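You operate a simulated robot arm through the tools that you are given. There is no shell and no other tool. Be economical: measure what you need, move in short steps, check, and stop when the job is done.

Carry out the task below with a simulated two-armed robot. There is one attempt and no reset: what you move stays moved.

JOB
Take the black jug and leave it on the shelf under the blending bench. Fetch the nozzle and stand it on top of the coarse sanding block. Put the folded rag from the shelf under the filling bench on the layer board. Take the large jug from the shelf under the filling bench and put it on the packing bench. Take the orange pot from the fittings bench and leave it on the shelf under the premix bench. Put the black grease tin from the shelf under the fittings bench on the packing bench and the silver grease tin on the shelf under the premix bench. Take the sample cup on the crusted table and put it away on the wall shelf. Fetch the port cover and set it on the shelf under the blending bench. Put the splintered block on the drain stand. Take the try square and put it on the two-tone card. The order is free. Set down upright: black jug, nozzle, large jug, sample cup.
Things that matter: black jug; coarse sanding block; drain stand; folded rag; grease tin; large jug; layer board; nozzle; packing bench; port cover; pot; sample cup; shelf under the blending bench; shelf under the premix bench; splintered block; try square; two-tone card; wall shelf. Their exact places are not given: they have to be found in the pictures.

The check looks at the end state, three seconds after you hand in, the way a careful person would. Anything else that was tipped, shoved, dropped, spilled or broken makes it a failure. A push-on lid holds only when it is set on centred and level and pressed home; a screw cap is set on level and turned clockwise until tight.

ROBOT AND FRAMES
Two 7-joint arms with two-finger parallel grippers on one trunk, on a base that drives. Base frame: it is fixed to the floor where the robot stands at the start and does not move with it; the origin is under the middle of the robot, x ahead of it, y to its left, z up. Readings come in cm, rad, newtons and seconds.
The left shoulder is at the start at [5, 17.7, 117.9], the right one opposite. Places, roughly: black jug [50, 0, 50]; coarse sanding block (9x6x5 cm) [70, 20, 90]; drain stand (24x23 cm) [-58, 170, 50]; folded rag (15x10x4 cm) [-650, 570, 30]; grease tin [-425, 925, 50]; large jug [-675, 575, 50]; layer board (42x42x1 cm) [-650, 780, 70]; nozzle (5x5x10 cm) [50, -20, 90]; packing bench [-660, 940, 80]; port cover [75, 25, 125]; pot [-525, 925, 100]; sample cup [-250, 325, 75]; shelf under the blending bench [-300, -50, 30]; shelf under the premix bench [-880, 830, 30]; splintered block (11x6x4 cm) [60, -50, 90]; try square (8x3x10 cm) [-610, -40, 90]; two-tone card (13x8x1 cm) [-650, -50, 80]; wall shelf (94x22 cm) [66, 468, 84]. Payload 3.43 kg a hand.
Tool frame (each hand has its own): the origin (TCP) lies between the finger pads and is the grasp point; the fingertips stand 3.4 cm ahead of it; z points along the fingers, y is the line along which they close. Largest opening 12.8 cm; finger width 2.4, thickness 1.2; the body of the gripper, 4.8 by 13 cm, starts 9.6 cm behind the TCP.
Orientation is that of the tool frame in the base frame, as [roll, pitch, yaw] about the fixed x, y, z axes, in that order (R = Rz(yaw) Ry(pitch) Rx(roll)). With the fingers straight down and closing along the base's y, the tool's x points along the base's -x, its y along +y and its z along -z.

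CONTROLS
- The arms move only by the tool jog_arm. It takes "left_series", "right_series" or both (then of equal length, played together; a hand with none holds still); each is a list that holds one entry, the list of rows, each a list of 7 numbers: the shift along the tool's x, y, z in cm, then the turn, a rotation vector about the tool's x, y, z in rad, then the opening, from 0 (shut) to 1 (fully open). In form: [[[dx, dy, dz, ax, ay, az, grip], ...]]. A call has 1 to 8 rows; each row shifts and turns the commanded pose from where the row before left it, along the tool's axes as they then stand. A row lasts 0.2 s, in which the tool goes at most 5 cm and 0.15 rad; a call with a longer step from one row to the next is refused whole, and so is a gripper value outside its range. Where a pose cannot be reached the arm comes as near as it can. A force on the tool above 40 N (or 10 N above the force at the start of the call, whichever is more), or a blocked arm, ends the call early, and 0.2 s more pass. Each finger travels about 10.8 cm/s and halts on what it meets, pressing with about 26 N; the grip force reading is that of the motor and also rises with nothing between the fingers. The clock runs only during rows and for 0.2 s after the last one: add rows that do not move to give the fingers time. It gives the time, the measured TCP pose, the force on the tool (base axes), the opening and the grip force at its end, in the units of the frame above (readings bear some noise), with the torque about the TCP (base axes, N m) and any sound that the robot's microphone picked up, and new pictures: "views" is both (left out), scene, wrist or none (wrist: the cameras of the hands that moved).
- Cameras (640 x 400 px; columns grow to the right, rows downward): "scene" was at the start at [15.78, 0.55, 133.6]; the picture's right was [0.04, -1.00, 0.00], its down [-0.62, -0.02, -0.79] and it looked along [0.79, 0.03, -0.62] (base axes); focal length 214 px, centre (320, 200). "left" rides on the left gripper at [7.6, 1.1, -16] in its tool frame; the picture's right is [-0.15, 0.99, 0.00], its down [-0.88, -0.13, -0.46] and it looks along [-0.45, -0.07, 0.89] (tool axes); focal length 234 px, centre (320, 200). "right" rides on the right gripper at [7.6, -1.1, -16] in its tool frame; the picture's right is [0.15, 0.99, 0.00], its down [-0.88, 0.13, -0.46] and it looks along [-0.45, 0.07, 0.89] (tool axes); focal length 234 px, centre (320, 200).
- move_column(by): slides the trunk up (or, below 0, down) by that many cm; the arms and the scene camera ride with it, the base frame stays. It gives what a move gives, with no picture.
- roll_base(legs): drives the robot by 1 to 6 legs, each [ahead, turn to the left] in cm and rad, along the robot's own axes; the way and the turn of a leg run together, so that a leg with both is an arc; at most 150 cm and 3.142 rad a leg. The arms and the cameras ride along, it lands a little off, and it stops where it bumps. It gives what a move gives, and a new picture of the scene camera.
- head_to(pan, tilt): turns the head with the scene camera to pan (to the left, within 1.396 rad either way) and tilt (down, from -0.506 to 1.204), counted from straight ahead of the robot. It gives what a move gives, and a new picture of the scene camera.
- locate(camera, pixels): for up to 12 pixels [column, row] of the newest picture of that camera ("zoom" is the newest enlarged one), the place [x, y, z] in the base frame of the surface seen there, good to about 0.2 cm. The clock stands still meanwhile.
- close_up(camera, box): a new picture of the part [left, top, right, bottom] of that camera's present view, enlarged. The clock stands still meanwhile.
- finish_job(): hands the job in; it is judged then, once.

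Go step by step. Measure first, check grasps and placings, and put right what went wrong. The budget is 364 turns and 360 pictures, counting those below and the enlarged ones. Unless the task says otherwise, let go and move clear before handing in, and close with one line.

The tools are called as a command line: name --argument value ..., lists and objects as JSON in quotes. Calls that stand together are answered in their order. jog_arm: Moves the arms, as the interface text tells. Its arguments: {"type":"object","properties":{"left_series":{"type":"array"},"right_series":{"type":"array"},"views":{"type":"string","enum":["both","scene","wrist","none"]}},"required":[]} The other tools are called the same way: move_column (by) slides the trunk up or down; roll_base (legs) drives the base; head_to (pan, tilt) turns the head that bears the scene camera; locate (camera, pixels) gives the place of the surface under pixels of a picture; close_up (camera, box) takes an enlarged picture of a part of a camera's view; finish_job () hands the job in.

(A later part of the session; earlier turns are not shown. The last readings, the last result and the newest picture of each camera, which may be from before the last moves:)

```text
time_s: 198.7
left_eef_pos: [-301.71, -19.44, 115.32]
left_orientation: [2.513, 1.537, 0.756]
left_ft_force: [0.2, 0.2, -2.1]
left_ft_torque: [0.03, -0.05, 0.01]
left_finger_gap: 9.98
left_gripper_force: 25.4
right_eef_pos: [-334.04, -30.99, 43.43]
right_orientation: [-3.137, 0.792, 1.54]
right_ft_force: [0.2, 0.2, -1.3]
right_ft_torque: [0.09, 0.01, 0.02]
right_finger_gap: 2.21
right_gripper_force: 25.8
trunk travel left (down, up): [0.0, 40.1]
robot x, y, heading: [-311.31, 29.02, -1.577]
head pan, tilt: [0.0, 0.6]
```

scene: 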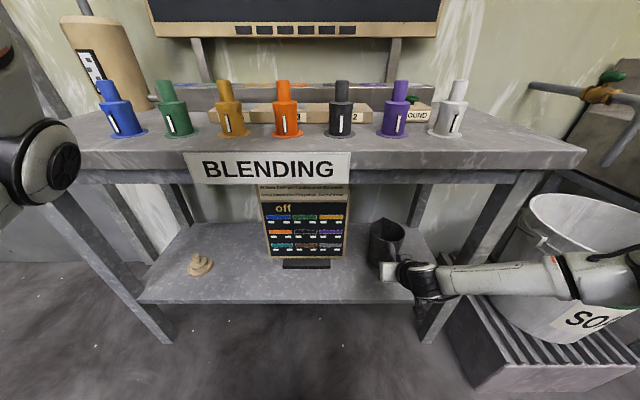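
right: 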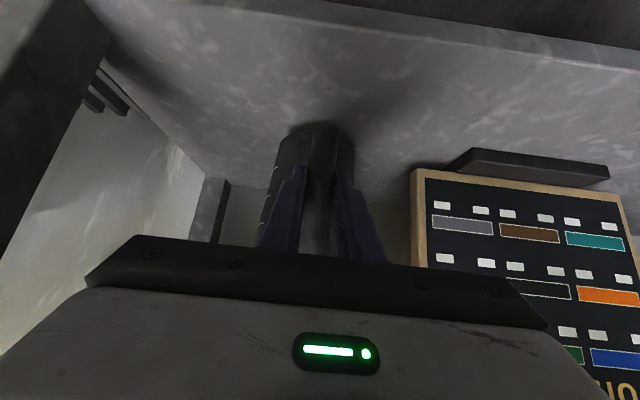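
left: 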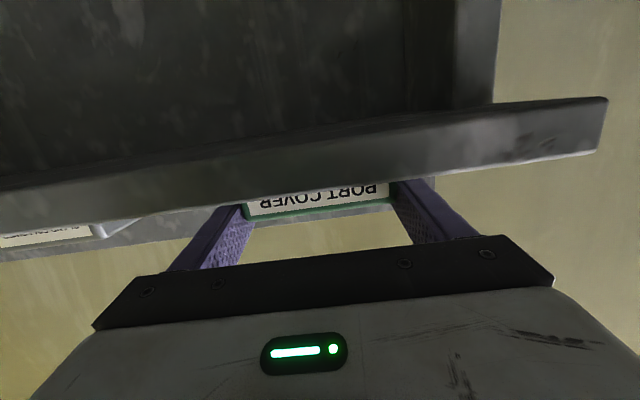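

Extending worked: the jug is at z 43.4 and needs about 40.9. I'll lower the last 2.6 cm.

jog_arm --right_series '[[[1.28, 0, 1.26, 0, 0, 0, 0.05], [0.35, 0, 0.35, 0, 0, 0, 0.05], [0.22, 0, 0.21, 0, 0, 0, 0.05], [0, 0, 0, 0, 0, 0, 0.05]]]' --views "wrist"

```text
time_s: 199.7
left_eef_pos: [-301.68, -19.52, 115.32]
left_orientation: [2.501, 1.539, 0.742]
left_ft_force: [0.5, -0.2, -2.5]
left_ft_torque: [0.03, -0.04, -0.02]
left_finger_gap: 9.98
left_gripper_force: 25.9
right_eef_pos: [-333.88, -31.06, 41.03]
right_orientation: [-3.138, 0.796, 1.541]
right_ft_force: [-1.2, -0.1, 5.5]
right_ft_torque: [-0.87, 0.0, 0.06]
right_finger_gap: 2.25
right_gripper_force: 26.1
trunk travel left (down, up): [0.0, 40.1]
robot x, y, heading: [-311.28, 29.0, -1.574]
head pan, tilt: [0.0, 0.6]
```

right: 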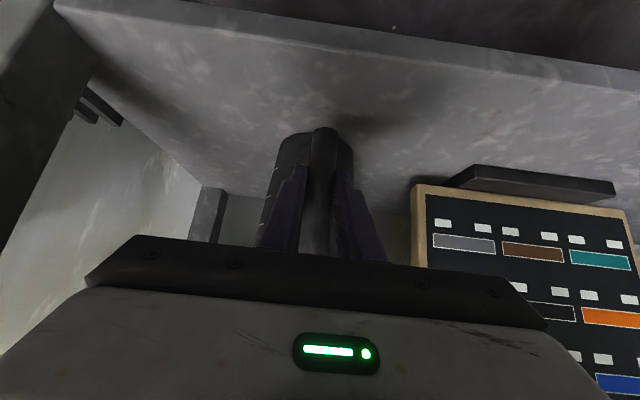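

It's in contact at 5.5 N. I'll open and withdraw along the tool axis.

jog_arm --right_series '[[[0, 0, 0, 0, 0, 0, 0.3], [0, 0, 0, 0, 0, 0, 0.6], [0, 0, 0, 0, 0, 0, 0.6], [0, 0, -3, 0, 0, 0, 0.6], [0, 0, -4, 0, 0, 0, 0.6], [0, 0, -4, 0, 0, 0, 0.6]]]'

```text
time_s: 201.1
left_eef_pos: [-301.8, -19.42, 115.29]
left_orientation: [2.51, 1.537, 0.755]
left_ft_force: [0.0, 0.1, -1.5]
left_ft_torque: [0.02, -0.01, -0.04]
left_finger_gap: 9.98
left_gripper_force: 26.1
right_eef_pos: [-333.8, -23.23, 48.7]
right_orientation: [-3.137, 0.788, 1.541]
right_ft_force: [-0.2, 0.1, 0.1]
right_ft_torque: [-0.01, 0.01, 0.02]
right_finger_gap: 7.68
right_gripper_force: 0.1
trunk travel left (down, up): [0.0, 40.1]
robot x, y, heading: [-311.29, 28.91, -1.571]
head pan, tilt: [0.0, 0.6]
```

scene: 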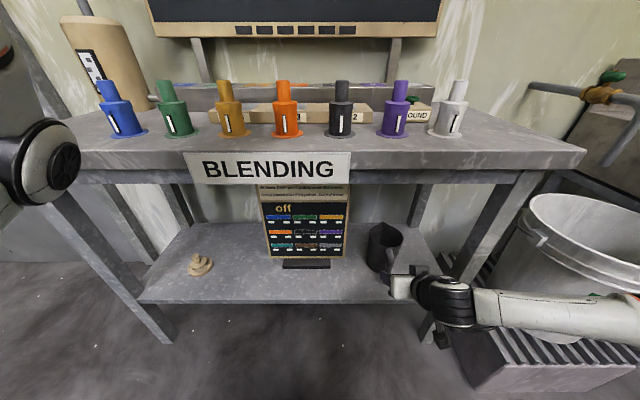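
right: 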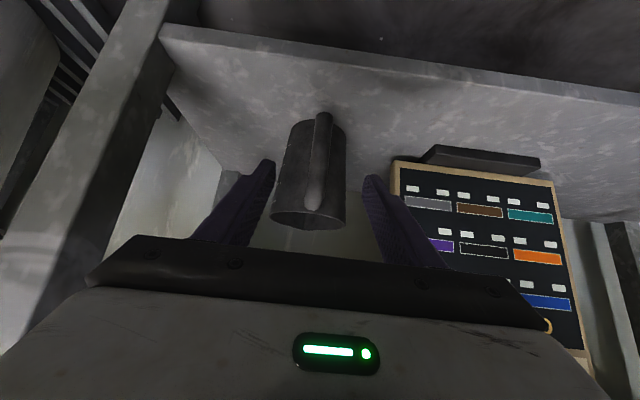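

The jug stands on the blending shelf. Now I'll back off and bring the port-cover box down in front of the shelf's left part.

roll_base --legs '[[-36, 0]]'

jog_arm --left_series '[[[2.5, 4.1, 0, -0.09, 0, 0, 0.5], [2.5, 4.1, 0, -0.09, 0, 0, 0.5], [2.5, 4.1, 0, 0, 0, 0, 0.5], [2.5, 4.1, 0, 0, 0, 0, 0.5], [2.5, 4.1, 0, 0, 0, 0, 0.5], [4.8, 0, 0, 0, 0, 0, 0.5], [4.8, 0, 0, 0, 0, 0, 0.5], [4.8, 0, 0, 0, 0, 0, 0.5]]]'

```text
time_s: 203.5
left_eef_pos: [-301.65, 16.87, 115.25]
left_orientation: [2.518, 1.536, 0.762]
left_ft_force: [-0.6, 0.9, -2.2]
left_ft_torque: [0.09, 0.04, 0.01]
left_finger_gap: 10.0
left_gripper_force: 25.7
right_eef_pos: [-333.59, 13.02, 48.72]
right_orientation: [-3.139, 0.792, 1.543]
right_ft_force: [-0.5, 0.3, -0.2]
right_ft_torque: [0.0, 0.04, 0.02]
right_finger_gap: 7.66
right_gripper_force: 0.0
trunk travel left (down, up): [0.0, 40.1]
robot x, y, heading: [-311.33, 64.9, -1.571]
head pan, tilt: [0.0, 0.6]
```

scene: 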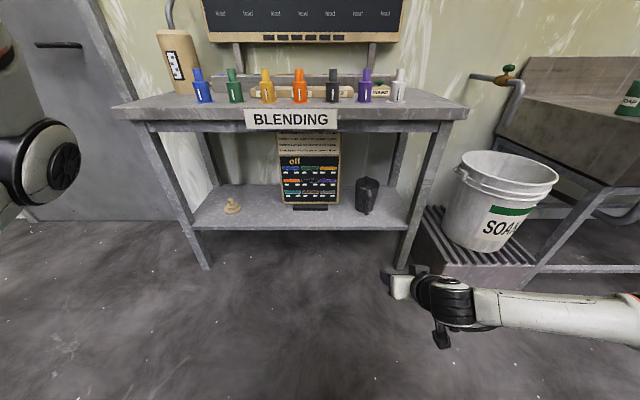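

```text
time_s: 205.3
left_eef_pos: [-280.33, 16.02, 88.97]
left_orientation: [2.298, 1.537, 0.724]
left_ft_force: [-0.3, 0.5, -0.6]
left_ft_torque: [0.05, 0.0, -0.02]
left_finger_gap: 9.96
left_gripper_force: 26.0
left hand out of reach, approached as far as the arm can: row 8
right_eef_pos: [-333.61, 13.02, 48.62]
right_orientation: [-3.14, 0.792, 1.544]
right_ft_force: [0.8, -0.3, -0.4]
right_ft_torque: [-0.04, -0.01, 0.0]
right_finger_gap: 7.67
right_gripper_force: 0.0
trunk travel left (down, up): [0.0, 40.1]
robot x, y, heading: [-311.16, 65.42, -1.572]
head pan, tilt: [0.0, 0.6]
```

scene: 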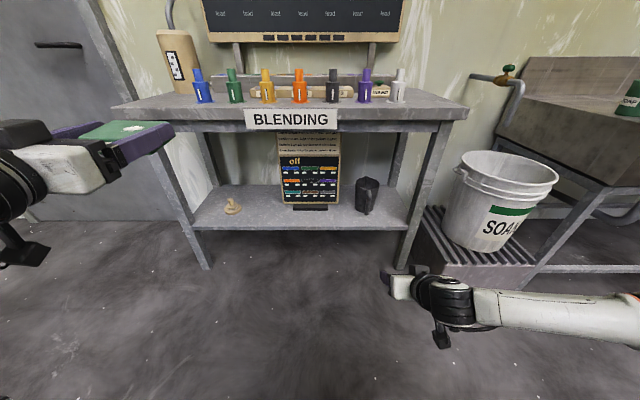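
left: 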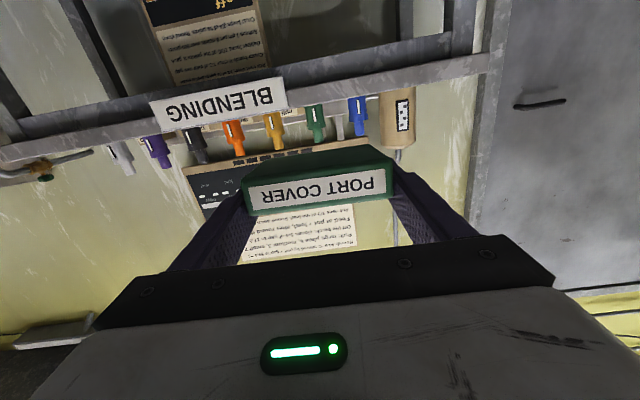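

The box is level. I'll extend forward while continuing down.

jog_arm --left_series '[[[0, 0, 4.5, 0, 0, 0, 0.5], [0, 0, 4.5, 0, 0, 0, 0.5], [0, 0, 4, 0, 0, 0, 0.5], [4.5, 0, 0, 0, 0, 0, 0.5], [4.5, 0, 0, 0, 0, 0, 0.5], [4.5, 0, 0, 0, 0, 0, 0.5], [4.5, 0, 0, 0, 0, 0, 0.5], [4.5, 0, 0, 0, 0, 0, 0.5]]]' --views "scene"

```text
time_s: 207.1
left_eef_pos: [-279.8, 3.58, 65.95]
left_orientation: [2.299, 1.537, 0.723]
left_ft_force: [0.0, 0.5, -1.8]
left_ft_torque: [0.06, -0.02, -0.01]
left_finger_gap: 9.96
left_gripper_force: 26.4
right_eef_pos: [-333.61, 12.86, 48.59]
right_orientation: [-3.138, 0.791, 1.544]
right_ft_force: [0.1, -0.3, 1.0]
right_ft_torque: [0.01, 0.02, 0.02]
right_finger_gap: 7.66
right_gripper_force: 0.0
trunk travel left (down, up): [0.0, 40.1]
robot x, y, heading: [-311.17, 65.05, -1.571]
head pan, tilt: [0.0, 0.6]
```

scene: 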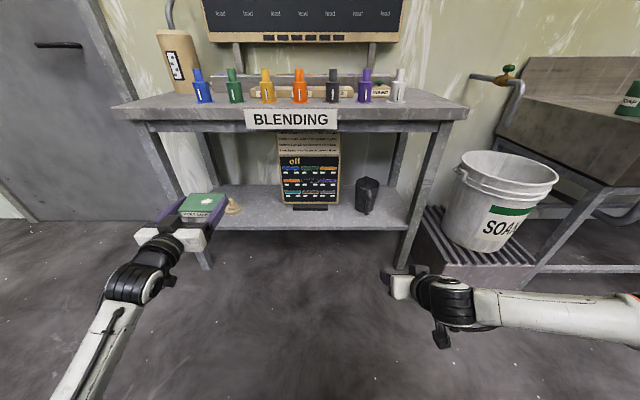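

This works, so I'll descend to z≈43 and then drive forward over the shelf.

jog_arm --left_series '[[[4.5, 0, 0, 0, 0, 0, 0.5], [4.5, 0, 0, 0, 0, 0, 0.5], [4.5, 0, 0, 0, 0, 0, 0.5], [4.5, 0, 0, 0, 0, 0, 0.5], [4.5, 0, 0, 0, 0, 0, 0.5]]]' --views "none"

roll_base --legs '[[34, 0]]'

```text
time_s: 208.3
left_eef_pos: [-279.48, 3.95, 43.65]
left_orientation: [2.286, 1.537, 0.711]
left_ft_force: [-0.1, 0.7, -2.3]
left_ft_torque: [0.07, 0.02, 0.01]
left_finger_gap: 9.97
left_gripper_force: 25.9
right_eef_pos: [-333.53, 12.9, 48.47]
right_orientation: [-3.137, 0.793, 1.545]
right_ft_force: [-0.3, -0.9, -0.4]
right_ft_torque: [0.02, -0.02, -0.01]
right_finger_gap: 7.7
right_gripper_force: 0.0
trunk travel left (down, up): [0.0, 40.1]
robot x, y, heading: [-311.3, 65.08, -1.574]
head pan, tilt: [0.0, 0.6]
```

```text
time_s: 210.5
left_eef_pos: [-279.0, -29.87, 43.67]
left_orientation: [2.341, 1.537, 0.777]
left_ft_force: [-0.4, 1.2, -1.7]
left_ft_torque: [0.06, 0.02, -0.04]
left_finger_gap: 9.97
left_gripper_force: 25.6
right_eef_pos: [-333.21, -21.31, 48.61]
right_orientation: [-3.139, 0.792, 1.548]
right_ft_force: [-0.2, 0.6, 0.5]
right_ft_torque: [-0.03, -0.03, 0.02]
right_finger_gap: 7.68
right_gripper_force: 0.0
trunk travel left (down, up): [0.0, 40.1]
robot x, y, heading: [-311.46, 31.08, -1.564]
head pan, tilt: [0.0, 0.6]
```

scene: 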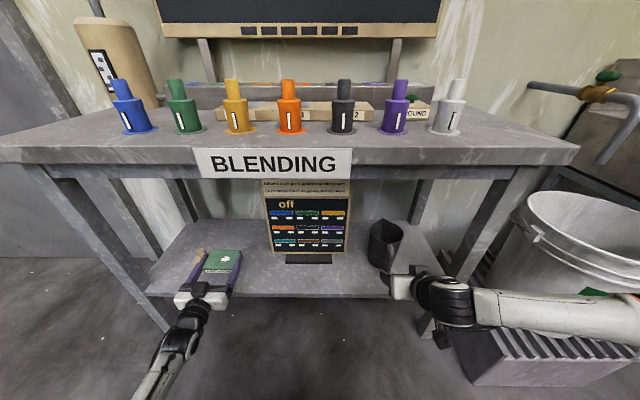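

The box is over the shelf near the wooden knob. I'll shift 3 cm away from the knob, go 3 cm deeper and lower to z≈35.

jog_arm --left_series '[[[0, -3, 3, 0, 0, 0, 0.5], [3, 0, 0, 0, 0, 0, 0.5], [3, 0, 0, 0, 0, 0, 0.5], [2, 0, 0, 0, 0, 0, 0.5], [0, 0, 0, 0, 0, 0, 0.5]]]' --views "scene"

close_up --camera "scene" --box '[120, 200, 320, 340]'

```text
time_s: 211.7
left_eef_pos: [-281.74, -32.67, 35.58]
left_orientation: [2.34, 1.535, 0.772]
left_ft_force: [-0.5, -0.1, -2.3]
left_ft_torque: [0.05, 0.0, 0.01]
left_finger_gap: 10.01
left_gripper_force: 26.2
right_eef_pos: [-333.08, -21.3, 48.68]
right_orientation: [-3.137, 0.791, 1.549]
right_ft_force: [0.6, 0.5, 0.7]
right_ft_torque: [0.01, -0.02, -0.02]
right_finger_gap: 7.67
right_gripper_force: 0.0
trunk travel left (down, up): [0.0, 40.1]
robot x, y, heading: [-311.34, 31.02, -1.566]
head pan, tilt: [0.0, 0.6]
```

scene: 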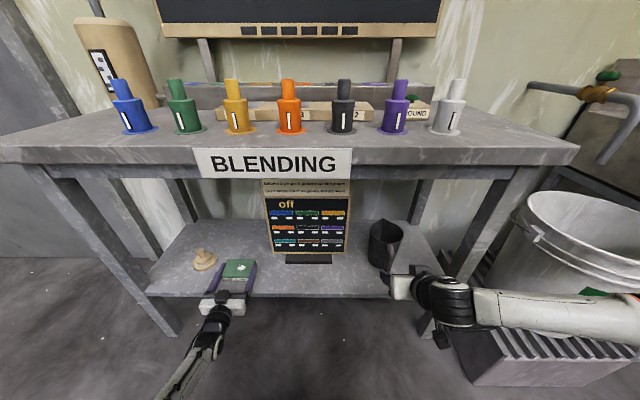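

```text
2.86 times, centred on (220, 270) of scene
```

zoom: 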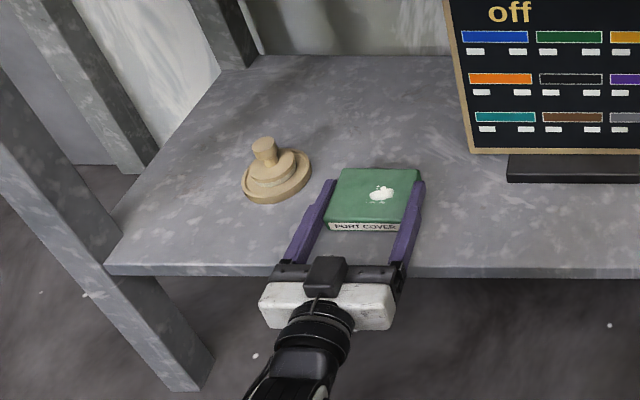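

The left finger comes close to the knob, so I'll shift 1.2 cm more and lower gently to contact.

jog_arm --left_series '[[[0, -1.5, 0, 0, 0, 0, 0.5], [0.6, 0, 0, 0, 0, 0, 0.5], [0.5, 0, 0, 0, 0, 0, 0.5], [0, 0, 0, 0, 0, 0, 0.5]]]' --views "none"

```text
time_s: 212.7
left_eef_pos: [-283.28, -32.82, 34.67]
left_orientation: [2.144, 1.544, 0.576]
left_ft_force: [0.8, -0.4, 11.2]
left_ft_torque: [0.29, 0.61, -0.01]
left_finger_gap: 9.97
left_gripper_force: 26.0
right_eef_pos: [-333.19, -21.35, 48.69]
right_orientation: [-3.14, 0.792, 1.548]
right_ft_force: [0.8, -0.9, -0.1]
right_ft_torque: [-0.02, 0.01, 0.0]
right_finger_gap: 7.68
right_gripper_force: 0.0
trunk travel left (down, up): [0.0, 40.1]
robot x, y, heading: [-311.35, 31.39, -1.566]
head pan, tilt: [0.0, 0.6]
```

Contact at 11 N. I'll open and withdraw straight back.

jog_arm --left_series '[[[-0.2, 0, 0, 0, 0, 0, 0.88], [0, 0, 0, 0, 0, 0, 0.92], [0, 0, 0, 0, 0, 0, 0.92], [0, 0, -3, 0, 0, 0, 0.92], [0, 0, -4, 0, 0, 0, 0.92], [-1, 0, -4, 0, 0, 0, 0.92]]]' --views "scene"

roll_base --legs '[[-34, 0]]'

close_up --camera "scene" --box '[100, 100, 480, 300]'

```text
time_s: 214.1
left_eef_pos: [-283.57, -21.85, 35.91]
left_orientation: [2.341, 1.535, 0.773]
left_ft_force: [-0.2, -0.9, -0.2]
left_ft_torque: [0.0, -0.01, 0.01]
left_finger_gap: 11.8
left_gripper_force: 0.0
right_eef_pos: [-333.19, -21.37, 48.6]
right_orientation: [-3.139, 0.793, 1.547]
right_ft_force: [-0.5, 1.8, -1.5]
right_ft_torque: [0.01, -0.01, 0.02]
right_finger_gap: 7.68
right_gripper_force: 0.0
trunk travel left (down, up): [0.0, 40.1]
robot x, y, heading: [-311.23, 31.21, -1.566]
head pan, tilt: [0.0, 0.6]
```

scene: 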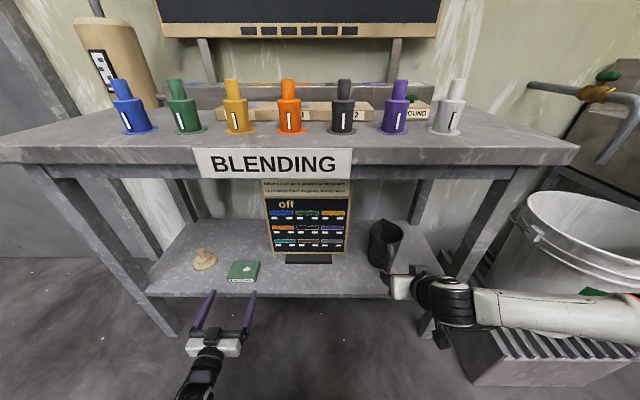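

```text
time_s: 216.3
left_eef_pos: [-283.71, 12.01, 35.88]
left_orientation: [2.337, 1.537, 0.766]
left_ft_force: [-0.1, -0.1, 0.2]
left_ft_torque: [-0.01, 0.02, 0.0]
left_finger_gap: 11.78
left_gripper_force: 0.0
right_eef_pos: [-333.43, 12.56, 48.61]
right_orientation: [-3.14, 0.794, 1.545]
right_ft_force: [0.2, 0.0, 0.0]
right_ft_torque: [-0.03, 0.03, -0.01]
right_finger_gap: 7.66
right_gripper_force: 0.1
trunk travel left (down, up): [0.0, 40.1]
robot x, y, heading: [-311.83, 64.79, -1.567]
head pan, tilt: [0.0, 0.6]
```

scene: 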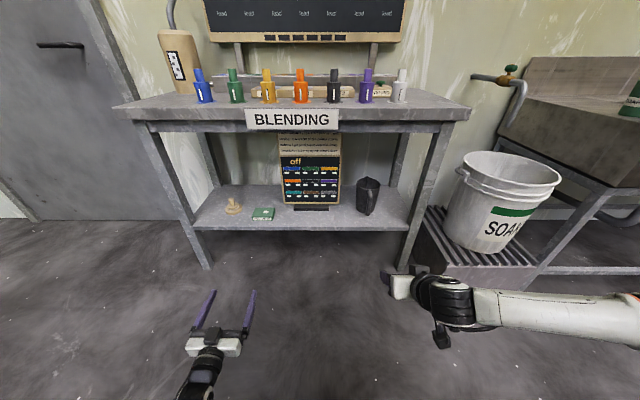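

```text
1.68 times, centred on (290, 200) of scene
```

zoom: 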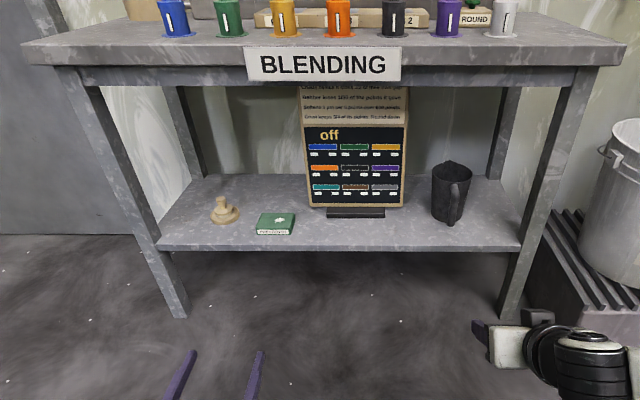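

Both the jug and the port cover sit well on the blending shelf. I'll raise the trunk and turn toward -x to see the way to the try square.

move_column --by 35

roll_base --legs '[[0, -1.57]]'

head_to --pan 0.1 --tilt 0.35

```text
time_s: 219.7
left_eef_pos: [-283.73, 12.07, 71.02]
left_orientation: [2.341, 1.537, 0.769]
left_ft_force: [0.8, 0.6, 0.3]
left_ft_torque: [0.01, -0.02, -0.02]
left_finger_gap: 11.78
left_gripper_force: 0.0
right_eef_pos: [-333.41, 12.67, 83.71]
right_orientation: [-3.136, 0.793, 1.547]
right_ft_force: [0.1, -0.3, -0.8]
right_ft_torque: [0.0, -0.01, 0.01]
right_finger_gap: 7.65
right_gripper_force: 0.0
trunk travel left (down, up): [-35.0, 5.1]
robot x, y, heading: [-311.27, 64.98, -1.568]
head pan, tilt: [0.0, 0.6]
```

```text
time_s: 223.9
left_eef_pos: [-363.64, 36.26, 70.91]
left_orientation: [2.34, 1.536, -0.78]
left_ft_force: [-0.7, 0.2, -0.1]
left_ft_torque: [-0.01, 0.0, 0.01]
left_finger_gap: 11.78
left_gripper_force: 0.1
right_eef_pos: [-364.17, 85.93, 83.63]
right_orientation: [-3.136, 0.792, 0.0]
right_ft_force: [0.2, 0.5, -0.3]
right_ft_torque: [-0.02, 0.0, -0.01]
right_finger_gap: 7.67
right_gripper_force: 0.1
trunk travel left (down, up): [-35.0, 5.1]
robot x, y, heading: [-311.54, 65.07, -3.119]
head pan, tilt: [0.0, 0.6]
```

scene: 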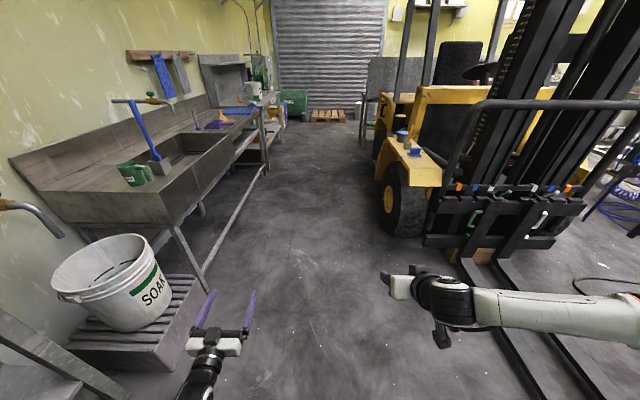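

```text
time_s: 224.7
left_eef_pos: [-363.66, 36.31, 70.96]
left_orientation: [2.343, 1.534, -0.776]
left_ft_force: [-0.4, 0.2, -1.2]
left_ft_torque: [0.01, -0.01, 0.0]
left_finger_gap: 11.77
left_gripper_force: 0.0
right_eef_pos: [-364.27, 85.83, 83.68]
right_orientation: [-3.14, 0.792, 0.0]
right_ft_force: [-0.1, -0.3, -0.1]
right_ft_torque: [-0.03, -0.01, 0.01]
right_finger_gap: 7.64
right_gripper_force: 0.1
trunk travel left (down, up): [-35.0, 5.1]
robot x, y, heading: [-311.79, 65.48, -3.116]
head pan, tilt: [0.099, 0.351]
```

scene: 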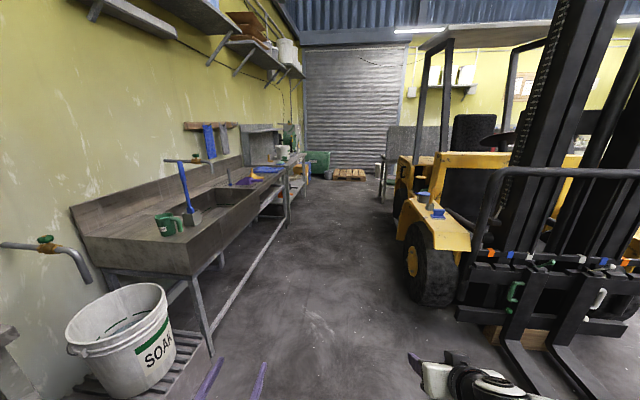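

An aisle runs between the sink and the forklift. I'll measure its limits.

locate --camera "scene" --pixels '[[410, 290], [400, 200], [458, 310], [500, 345], [440, 240], [190, 270], [290, 175], [290, 220], [420, 180], [380, 200], [265, 172], [350, 172]]'

close_up --camera "scene" --box '[180, 110, 420, 260]'

```text
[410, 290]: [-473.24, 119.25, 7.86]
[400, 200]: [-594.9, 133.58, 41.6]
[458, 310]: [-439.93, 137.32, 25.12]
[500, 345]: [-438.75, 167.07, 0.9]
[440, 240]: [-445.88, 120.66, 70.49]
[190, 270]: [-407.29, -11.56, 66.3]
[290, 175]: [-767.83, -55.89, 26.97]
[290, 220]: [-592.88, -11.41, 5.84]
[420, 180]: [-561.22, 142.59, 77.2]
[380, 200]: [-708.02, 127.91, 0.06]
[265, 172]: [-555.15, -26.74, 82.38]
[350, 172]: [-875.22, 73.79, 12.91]
```

```text
2.67 times, centred on (300, 185) of scene
```

zoom: 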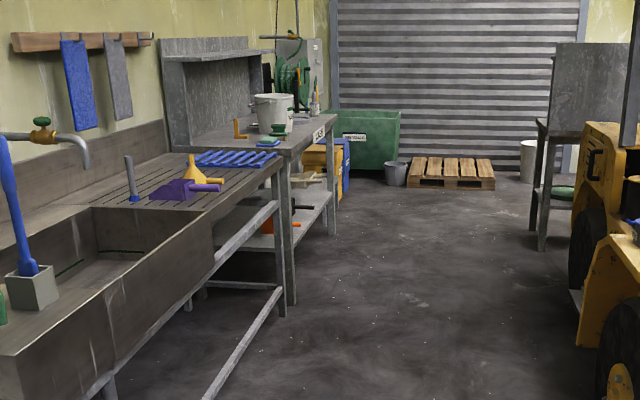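

The aisle is about 130 cm wide, and the try square is visible on the next bench. I'll drive on to x≈-620 and face that bench.

roll_base --legs '[[150, 0], [155, 0], [0, 1.55]]'

head_to --pan 0.0 --tilt 0.6

```text
refused: 155 is not a number from -150 to 150
```

```text
time_s: 225.4
left_eef_pos: [-363.64, 36.27, 70.87]
left_orientation: [2.339, 1.536, -0.779]
left_ft_force: [0.4, 0.7, 0.2]
left_ft_torque: [-0.02, 0.0, -0.01]
left_finger_gap: 11.77
left_gripper_force: 0.0
right_eef_pos: [-364.21, 85.93, 83.62]
right_orientation: [-3.138, 0.793, 0.0]
right_ft_force: [-0.3, 0.9, 0.0]
right_ft_torque: [0.01, 0.02, -0.02]
right_finger_gap: 7.68
right_gripper_force: 0.1
trunk travel left (down, up): [-35.0, 5.1]
robot x, y, heading: [-311.45, 65.06, -3.116]
head pan, tilt: [0.0, 0.6]
```

scene: 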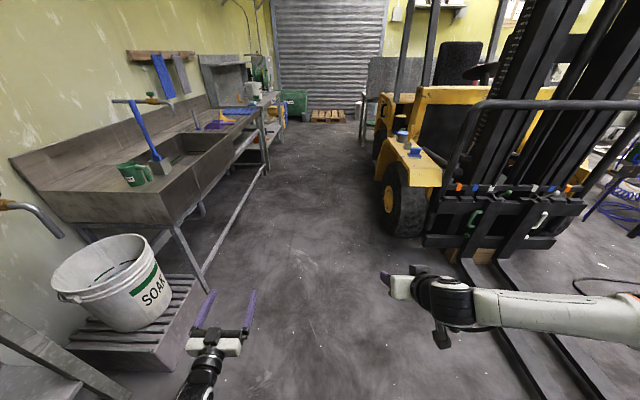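

The longest leg is 150, so I'll split the drive.

roll_base --legs '[[150, 0], [150, 0], [8, 0], [0, 1.55]]'

```text
time_s: 244.6
left_eef_pos: [-594.73, 4.31, 70.96]
left_orientation: [2.341, 1.536, 0.793]
left_ft_force: [0.2, 0.2, 0.4]
left_ft_torque: [-0.02, -0.01, 0.01]
left_finger_gap: 11.77
left_gripper_force: 0.1
right_eef_pos: [-644.22, 3.63, 83.7]
right_orientation: [-3.136, 0.792, 1.573]
right_ft_force: [-0.4, -0.9, 0.4]
right_ft_torque: [-0.02, -0.04, 0.0]
right_finger_gap: 7.67
right_gripper_force: 0.0
trunk travel left (down, up): [-35.0, 5.1]
robot x, y, heading: [-623.44, 56.51, -1.543]
head pan, tilt: [0.0, 0.6]
```

scene: 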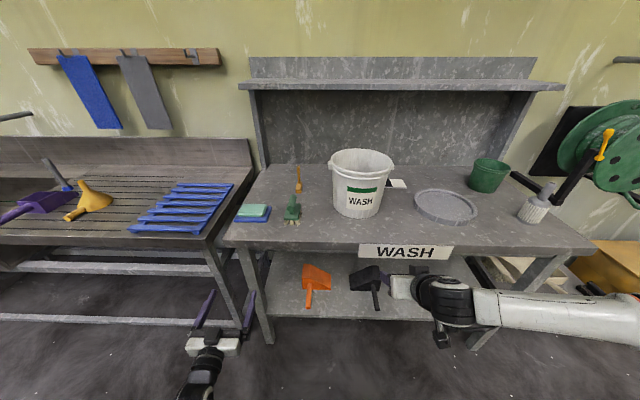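

This is the wash bench: the try square is the orange piece at (298,180) and the two-tone card is at (397,183). I'll enlarge and measure.

close_up --camera "scene" --box '[230, 130, 470, 260]'

locate --camera "scene" --pixels '[[298, 190], [299, 172], [397, 183], [390, 186], [405, 186], [292, 212], [360, 180], [360, 215], [300, 240], [320, 90], [445, 205], [350, 195]]'

```text
2.67 times, centred on (350, 195) of scene
```

zoom: 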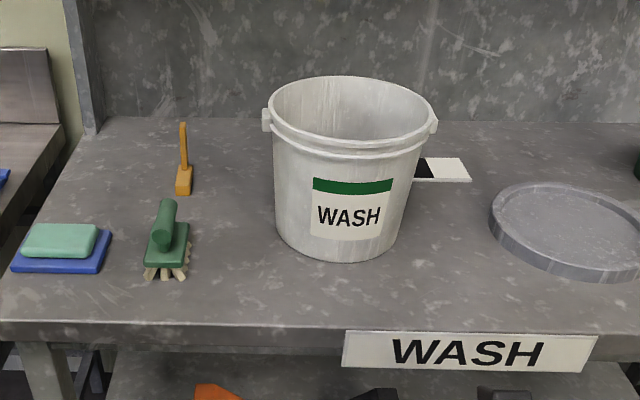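

```text
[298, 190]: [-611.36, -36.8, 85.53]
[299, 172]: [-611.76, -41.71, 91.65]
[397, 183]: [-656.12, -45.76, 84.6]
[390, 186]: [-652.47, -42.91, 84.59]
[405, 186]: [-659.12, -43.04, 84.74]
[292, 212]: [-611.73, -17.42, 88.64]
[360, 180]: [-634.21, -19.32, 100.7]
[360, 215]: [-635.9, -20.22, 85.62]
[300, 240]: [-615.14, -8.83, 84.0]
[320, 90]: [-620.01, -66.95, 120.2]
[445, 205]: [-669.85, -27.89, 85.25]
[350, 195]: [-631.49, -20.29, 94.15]
```

The wash bench's top is at z 84, the square stands at about (-611.5,-40) and the card is at (-656,-45) beyond the bucket. I'll raise the left hand with the fingers tilted about 45°, and the right hand too, before driving in.

jog_arm --left_series '[[[-4.4, 0, -0.15, 0, 0.15, 0, 0.4], [-4.33, 0, -0.8, 0, 0.15, 0, 0.4], [-4.16, 0, -1.44, 0, 0.15, 0, 0.4], [-3.9, 0, -2.05, 0, 0.15, 0, 0.4], [-3.55, 0, -2.6, 0, 0.15, 0, 0.4], [-3.12, 0, -3.1, 0, 0, 0, 0.4], [-3.12, 0, -3.1, 0, 0, 0, 0.4], [-3.12, 0, -3.1, 0, 0, 0, 0.4]]]' --right_series '[[[-3.1, 0, -3.1, 0, 0, 0, 0.6], [-3.1, 0, -3.1, 0, 0, 0, 0.6], [-3.1, 0, -3.1, 0, 0, 0, 0.6], [-3.1, 0, -3.1, 0, 0, 0, 0.6], [-3.1, 0, -3.1, 0, 0, 0, 0.6], [-3.1, 0, -3.1, 0, 0, 0, 0.6], [-3.1, 0, -3.1, 0, 0, 0, 0.6], [0, 0, 0, 0, 0, 0, 0.6]]]'

locate --camera "scene" --pixels '[[320, 84], [320, 88], [297, 194], [299, 165], [230, 245], [400, 255]]'

```text
time_s: 246.3
left_eef_pos: [-595.71, 4.52, 105.97]
left_orientation: [3.106, 0.795, 1.571]
left_ft_force: [0.1, 0.7, 0.5]
left_ft_torque: [-0.01, 0.01, -0.03]
left_finger_gap: 5.11
left_gripper_force: 0.1
right_eef_pos: [-644.28, 3.67, 114.15]
right_orientation: [-3.138, 0.791, 1.572]
right_ft_force: [0.5, 0.2, -0.9]
right_ft_torque: [0.04, 0.0, 0.01]
right_finger_gap: 7.65
right_gripper_force: 0.1
trunk travel left (down, up): [-35.0, 5.1]
robot x, y, heading: [-623.08, 56.66, -1.545]
head pan, tilt: [0.0, 0.6]
```

scene: 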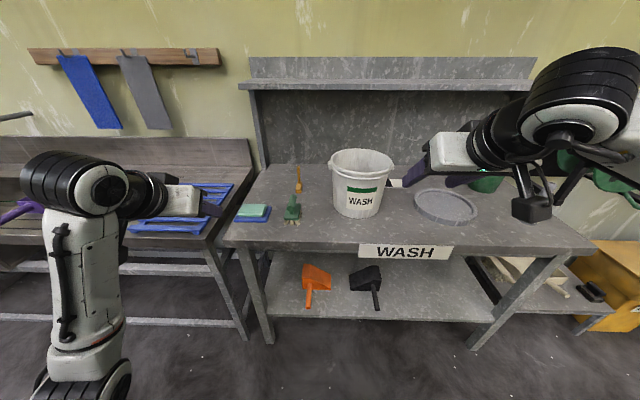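
right: 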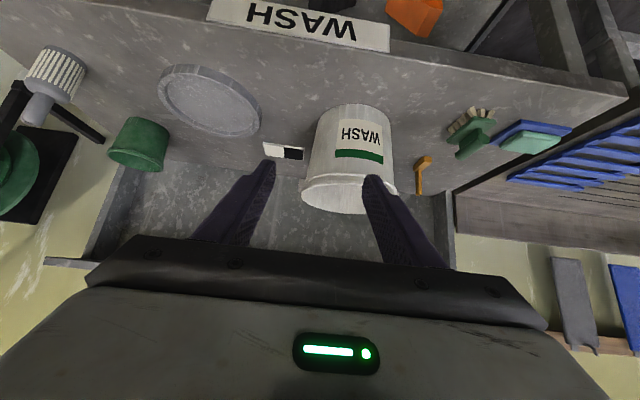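
left: 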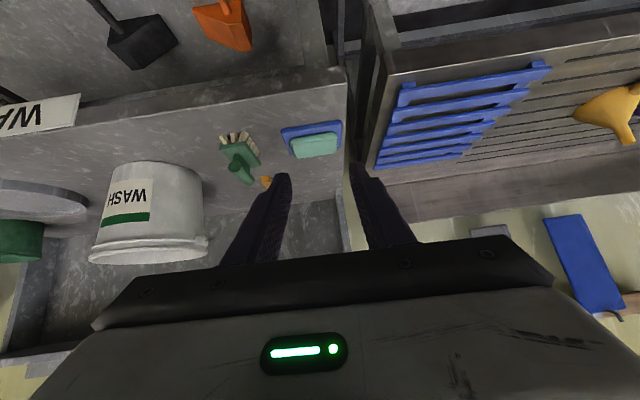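

```text
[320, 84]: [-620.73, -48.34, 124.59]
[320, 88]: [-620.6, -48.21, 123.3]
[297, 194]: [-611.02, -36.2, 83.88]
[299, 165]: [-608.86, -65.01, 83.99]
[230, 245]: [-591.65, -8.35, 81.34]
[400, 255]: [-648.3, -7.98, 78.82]
```

The right camera sees both the square (422,172) and the whole card (283,151). I'll measure them there.

locate --camera "right" --pixels '[[264, 143], [262, 153], [302, 150], [299, 159], [283, 152], [425, 158], [430, 162], [418, 168], [418, 180], [419, 192], [421, 160], [333, 165]]'

close_up --camera "right" --box '[240, 100, 460, 220]'

```text
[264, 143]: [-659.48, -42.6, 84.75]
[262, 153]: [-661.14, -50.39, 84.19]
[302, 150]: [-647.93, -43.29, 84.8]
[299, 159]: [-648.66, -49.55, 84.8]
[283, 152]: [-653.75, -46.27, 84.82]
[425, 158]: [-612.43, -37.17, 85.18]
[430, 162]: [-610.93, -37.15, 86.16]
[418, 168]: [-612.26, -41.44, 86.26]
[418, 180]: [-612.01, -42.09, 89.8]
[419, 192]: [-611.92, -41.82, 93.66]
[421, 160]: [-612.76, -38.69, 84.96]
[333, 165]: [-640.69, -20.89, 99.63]
```

```text
2.91 times, centred on (350, 160) of right
```

zoom: 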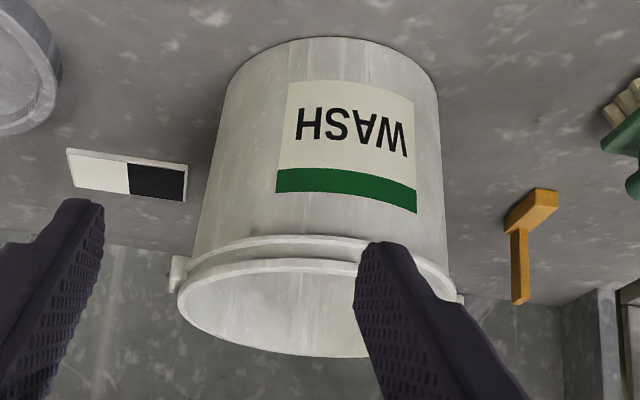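

The card centre is (-654.2,-46.4) and the square's blade is at (-611.9,-42.5) with its top at z 94. I'll line up the left hand, raise the right one and drive in.

jog_arm --left_series '[[[0, -4.2, 0, 0, 0, 0, 0.4], [0, -4.2, 0, 0, 0, 0, 0.4], [0, -4.2, 0, 0, 0, 0, 0.4], [0, -4.2, 0, 0, 0, 0, 0.4]]]' --right_series '[[[-3.1, 0, -3.1, 0, 0, 0, 0.6], [-3.1, 0, -3.1, 0, 0, 0, 0.6], [0, 0, 0, 0, 0, 0, 0.6], [0, 0, 0, 0, 0, 0, 0.6]]]' --views "none"

roll_base --legs '[[30, -0.02]]'

close_up --camera "left" --box '[160, 80, 480, 280]'

```text
time_s: 247.3
left_eef_pos: [-612.36, 4.23, 105.46]
left_orientation: [3.106, 0.798, 1.571]
left_ft_force: [0.1, 0.5, 0.4]
left_ft_torque: [0.0, 0.0, 0.04]
left_finger_gap: 5.12
left_gripper_force: 0.1
right_eef_pos: [-644.32, 3.98, 122.88]
right_orientation: [-3.141, 0.789, 1.571]
right_ft_force: [-0.9, 0.8, 0.2]
right_ft_torque: [0.03, -0.01, 0.01]
right_finger_gap: 7.68
right_gripper_force: 0.0
trunk travel left (down, up): [-35.0, 5.1]
robot x, y, heading: [-623.74, 56.5, -1.545]
head pan, tilt: [0.0, 0.6]
```

```text
time_s: 249.4
left_eef_pos: [-612.77, -26.08, 105.59]
left_orientation: [3.105, 0.796, 1.55]
left_ft_force: [0.1, 0.0, -1.0]
left_ft_torque: [-0.03, 0.01, 0.05]
left_finger_gap: 5.11
left_gripper_force: 0.2
right_eef_pos: [-644.75, -25.9, 122.79]
right_orientation: [-3.138, 0.79, 1.551]
right_ft_force: [0.3, -0.8, -0.2]
right_ft_torque: [0.01, 0.03, -0.03]
right_finger_gap: 7.67
right_gripper_force: 0.0
trunk travel left (down, up): [-35.0, 5.1]
robot x, y, heading: [-622.77, 26.39, -1.564]
head pan, tilt: [0.0, 0.6]
```

scene: 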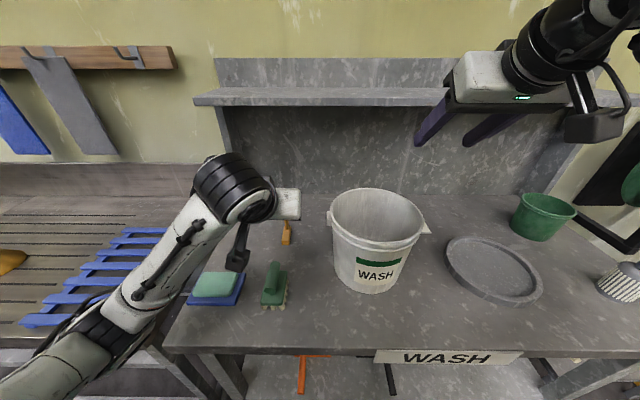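

```text
2.00 times, centred on (320, 180) of left
```

zoom: 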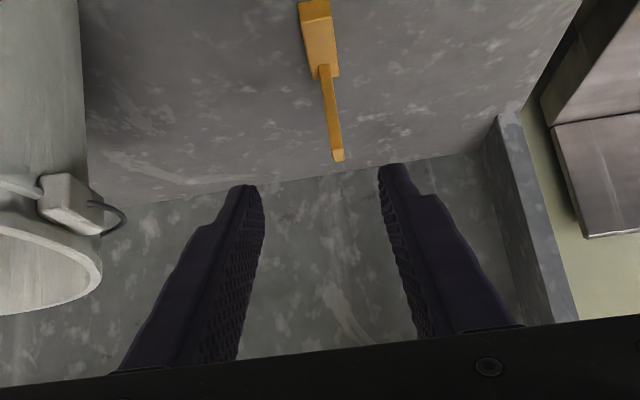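

I'll measure the square in this view.

locate --camera "zoom" --pixels '[[338, 152], [331, 110], [325, 78], [322, 60], [315, 15], [303, 30], [335, 60]]'

```text
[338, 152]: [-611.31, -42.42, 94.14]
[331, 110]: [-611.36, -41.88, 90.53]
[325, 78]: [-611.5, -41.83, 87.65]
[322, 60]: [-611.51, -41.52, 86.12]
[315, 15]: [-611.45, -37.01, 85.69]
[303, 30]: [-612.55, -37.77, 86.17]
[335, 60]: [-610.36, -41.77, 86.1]
```

The approach is straight along the tool axis (about 22 cm). I'll advance and close on the blade.

jog_arm --left_series '[[[-0.5, 1.7, 4, 0, 0, 0, 0.4], [0, 0, 4.5, 0, 0, 0, 0.4], [0, 0, 4.5, 0, 0, 0, 0.4], [0, 0, 4.5, 0, 0, 0, 0.4], [0, 0, 4.5, 0, 0, 0, 0.4], [0, 0, 0, 0, 0, 0, 0.4]]]'

close_up --camera "left" --box '[220, 120, 420, 260]'

```text
time_s: 250.8
left_eef_pos: [-610.76, -42.17, 90.39]
left_orientation: [3.106, 0.797, 1.55]
left_ft_force: [0.2, 0.3, 0.5]
left_ft_torque: [0.02, 0.0, 0.02]
left_finger_gap: 5.14
left_gripper_force: 0.0
right_eef_pos: [-644.85, -25.84, 122.92]
right_orientation: [-3.138, 0.791, 1.552]
right_ft_force: [0.6, 0.6, 0.6]
right_ft_torque: [0.03, -0.01, 0.02]
right_finger_gap: 7.68
right_gripper_force: 0.0
trunk travel left (down, up): [-35.0, 5.1]
robot x, y, heading: [-623.16, 26.46, -1.564]
head pan, tilt: [0.0, 0.6]
```

scene: 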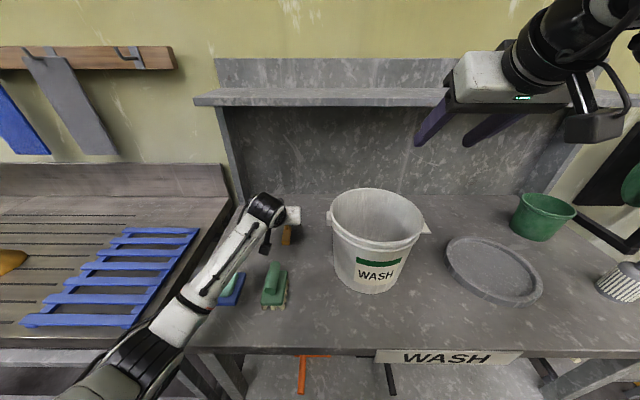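
left: 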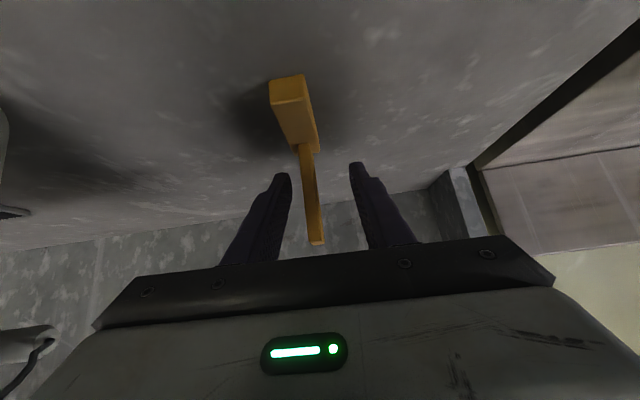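

```text
2.86 times, centred on (320, 190) of left
```

zoom: 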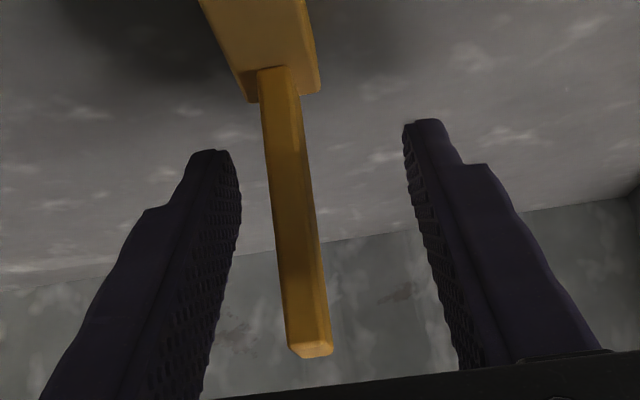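

The blade is about 0.7 cm off centre. I'll centre, level the roll slightly, and close.

jog_arm --left_series '[[[0, -0.7, 0, 0, 0, -0.035, 0.4], [0, 0, 0, 0, 0, 0, 0.4], [0, 0, 0, 0, 0, 0, 0.1], [0, 0, 0, 0, 0, 0, 0], [0, 0, 0, 0, 0, 0, 0], [0, 0, 0, 0, 0, 0, 0]]]' --views "wrist"

```text
time_s: 252.2
left_eef_pos: [-611.46, -42.19, 90.54]
left_orientation: [-3.141, 0.797, 1.601]
left_ft_force: [-0.4, 0.0, -0.2]
left_ft_torque: [-0.05, -0.04, 0.0]
left_finger_gap: 0.96
left_gripper_force: 26.2
right_eef_pos: [-644.88, -25.88, 122.82]
right_orientation: [-3.136, 0.792, 1.553]
right_ft_force: [-0.5, -0.6, 0.0]
right_ft_torque: [-0.01, -0.04, 0.01]
right_finger_gap: 7.68
right_gripper_force: 0.1
trunk travel left (down, up): [-35.0, 5.1]
robot x, y, heading: [-623.09, 26.81, -1.564]
head pan, tilt: [0.0, 0.6]
```

left: 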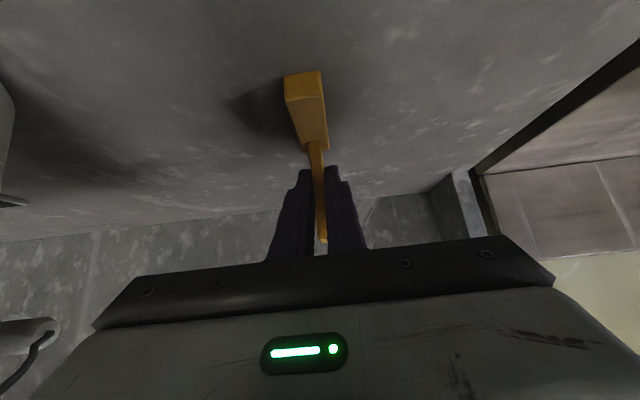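

The square is gripped, but the left forearm would have to cross the bucket to reach the card, so the right hand suits this better. I'll release it where it stands, withdraw, and shift the robot so the right hand can take it.

jog_arm --left_series '[[[0, 0, 0, 0, 0, 0, 0.2], [0, 0, 0, 0, 0, 0, 0.4], [0, 0, -3, 0, 0, 0, 0.4], [0, 0, -4.5, 0, 0, 0, 0.4], [0, 0, -4.5, 0, 0, 0, 0.4], [0, 0, -4.5, 0, 0, 0, 0.4], [0, 0, -4.5, 0, 0, 0, 0.4]]]' --views "wrist"

roll_base --legs '[[-30, 0], [0, -1.05], [-28, 0], [0, 1.05], [38, 0]]'

```text
time_s: 253.8
left_eef_pos: [-611.77, -27.14, 105.19]
left_orientation: [-3.141, 0.796, 1.602]
left_ft_force: [-0.2, -0.4, 0.2]
left_ft_torque: [0.01, 0.02, -0.02]
left_finger_gap: 5.1
left_gripper_force: 0.0
right_eef_pos: [-645.02, -25.79, 122.88]
right_orientation: [-3.139, 0.792, 1.552]
right_ft_force: [0.2, -0.7, -0.1]
right_ft_torque: [0.02, 0.06, 0.02]
right_finger_gap: 7.65
right_gripper_force: 0.1
trunk travel left (down, up): [-35.0, 5.1]
robot x, y, heading: [-623.07, 26.72, -1.566]
head pan, tilt: [0.0, 0.6]
```

left: 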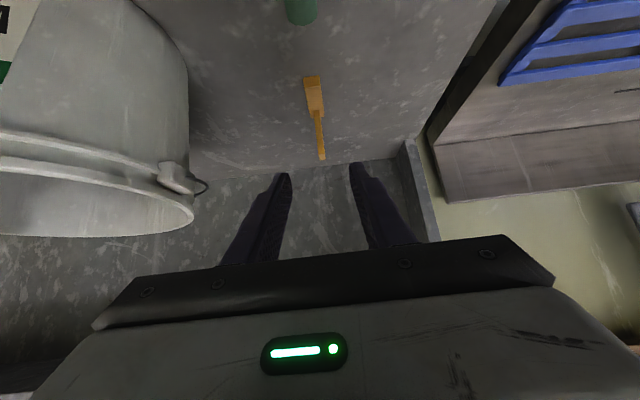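

```text
time_s: 264.7
left_eef_pos: [-585.19, -19.47, 105.12]
left_orientation: [3.141, 0.797, 1.628]
left_ft_force: [0.9, -0.6, 0.6]
left_ft_torque: [0.02, 0.03, 0.01]
left_finger_gap: 5.11
left_gripper_force: 0.0
right_eef_pos: [-618.25, -18.9, 122.95]
right_orientation: [-3.14, 0.792, 1.579]
right_ft_force: [0.4, 0.1, 0.5]
right_ft_torque: [0.04, -0.02, -0.03]
right_finger_gap: 7.67
right_gripper_force: 0.0
trunk travel left (down, up): [-35.0, 5.1]
robot x, y, heading: [-597.45, 34.22, -1.531]
head pan, tilt: [0.0, 0.6]
```

scene: 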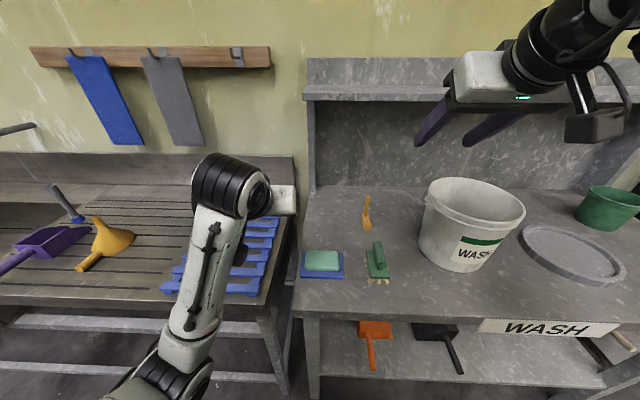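

I'll bring the right hand to the pre-grasp point in front of the square.

jog_arm --right_series '[[[1.6, 1.7, 4.3, 0, 0, 0, 0.4], [1.6, 1.7, 4.3, 0, 0, 0, 0.4], [1.6, 1.7, 4.3, 0, 0, 0, 0.4], [1.6, 1.7, 4.3, 0, 0, 0, 0.4], [0, 0, 4, 0, 0, 0, 0.4], [0, 0, 4, 0, 0, 0, 0.4], [0, 0, 4, 0, 0, 0, 0.4], [0, 0, 0, 0, 0, 0, 0.4]]]'

```text
time_s: 266.5
left_eef_pos: [-585.14, -19.46, 105.06]
left_orientation: [3.141, 0.798, 1.628]
left_ft_force: [-0.8, -0.2, -0.5]
left_ft_torque: [0.03, 0.02, 0.03]
left_finger_gap: 5.13
left_gripper_force: 0.0
right_eef_pos: [-611.55, -35.03, 97.64]
right_orientation: [-3.138, 0.793, 1.58]
right_ft_force: [0.3, 1.2, 0.0]
right_ft_torque: [-0.01, 0.05, 0.03]
right_finger_gap: 5.13
right_gripper_force: 0.0
trunk travel left (down, up): [-35.0, 5.1]
robot x, y, heading: [-597.92, 34.18, -1.536]
head pan, tilt: [0.0, 0.6]
```

scene: 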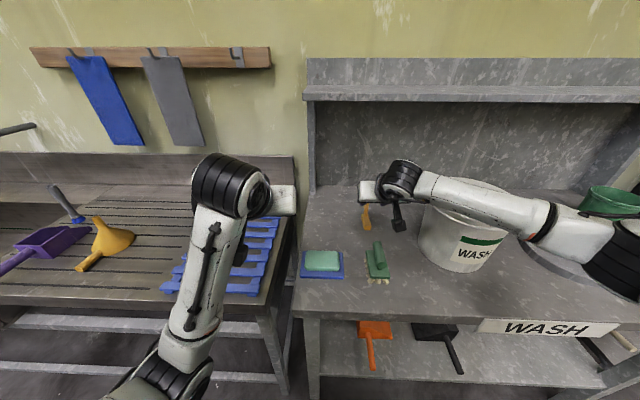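
right: 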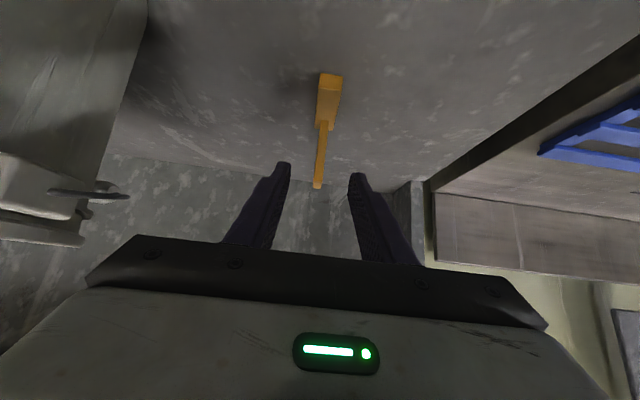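

The right forearm passes near the bucket, so I'll check the clearance before the last 10 cm.

locate --camera "scene" --pixels '[[440, 185], [470, 195], [500, 205], [540, 220], [470, 208], [500, 222], [440, 230], [480, 240], [435, 200], [580, 240]]'

close_up --camera "scene" --box '[340, 140, 600, 300]'

```text
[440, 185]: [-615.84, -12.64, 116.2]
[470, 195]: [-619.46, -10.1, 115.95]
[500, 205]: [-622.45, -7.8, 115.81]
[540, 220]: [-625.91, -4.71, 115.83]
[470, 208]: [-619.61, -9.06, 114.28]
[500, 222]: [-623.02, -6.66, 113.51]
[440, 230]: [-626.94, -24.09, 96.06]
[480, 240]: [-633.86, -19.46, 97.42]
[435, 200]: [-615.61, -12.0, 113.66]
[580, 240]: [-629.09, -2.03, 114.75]
```

```text
2.46 times, centred on (470, 220) of scene
```

zoom: 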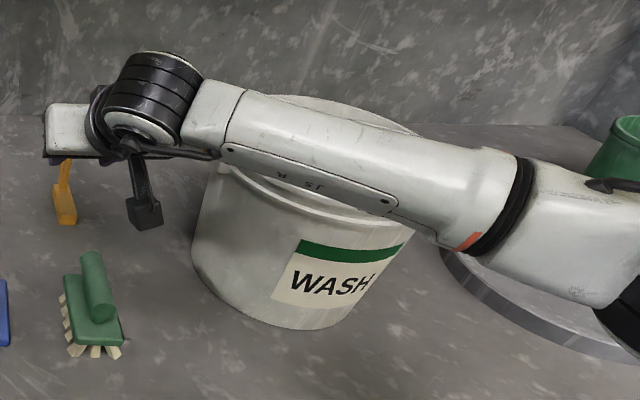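

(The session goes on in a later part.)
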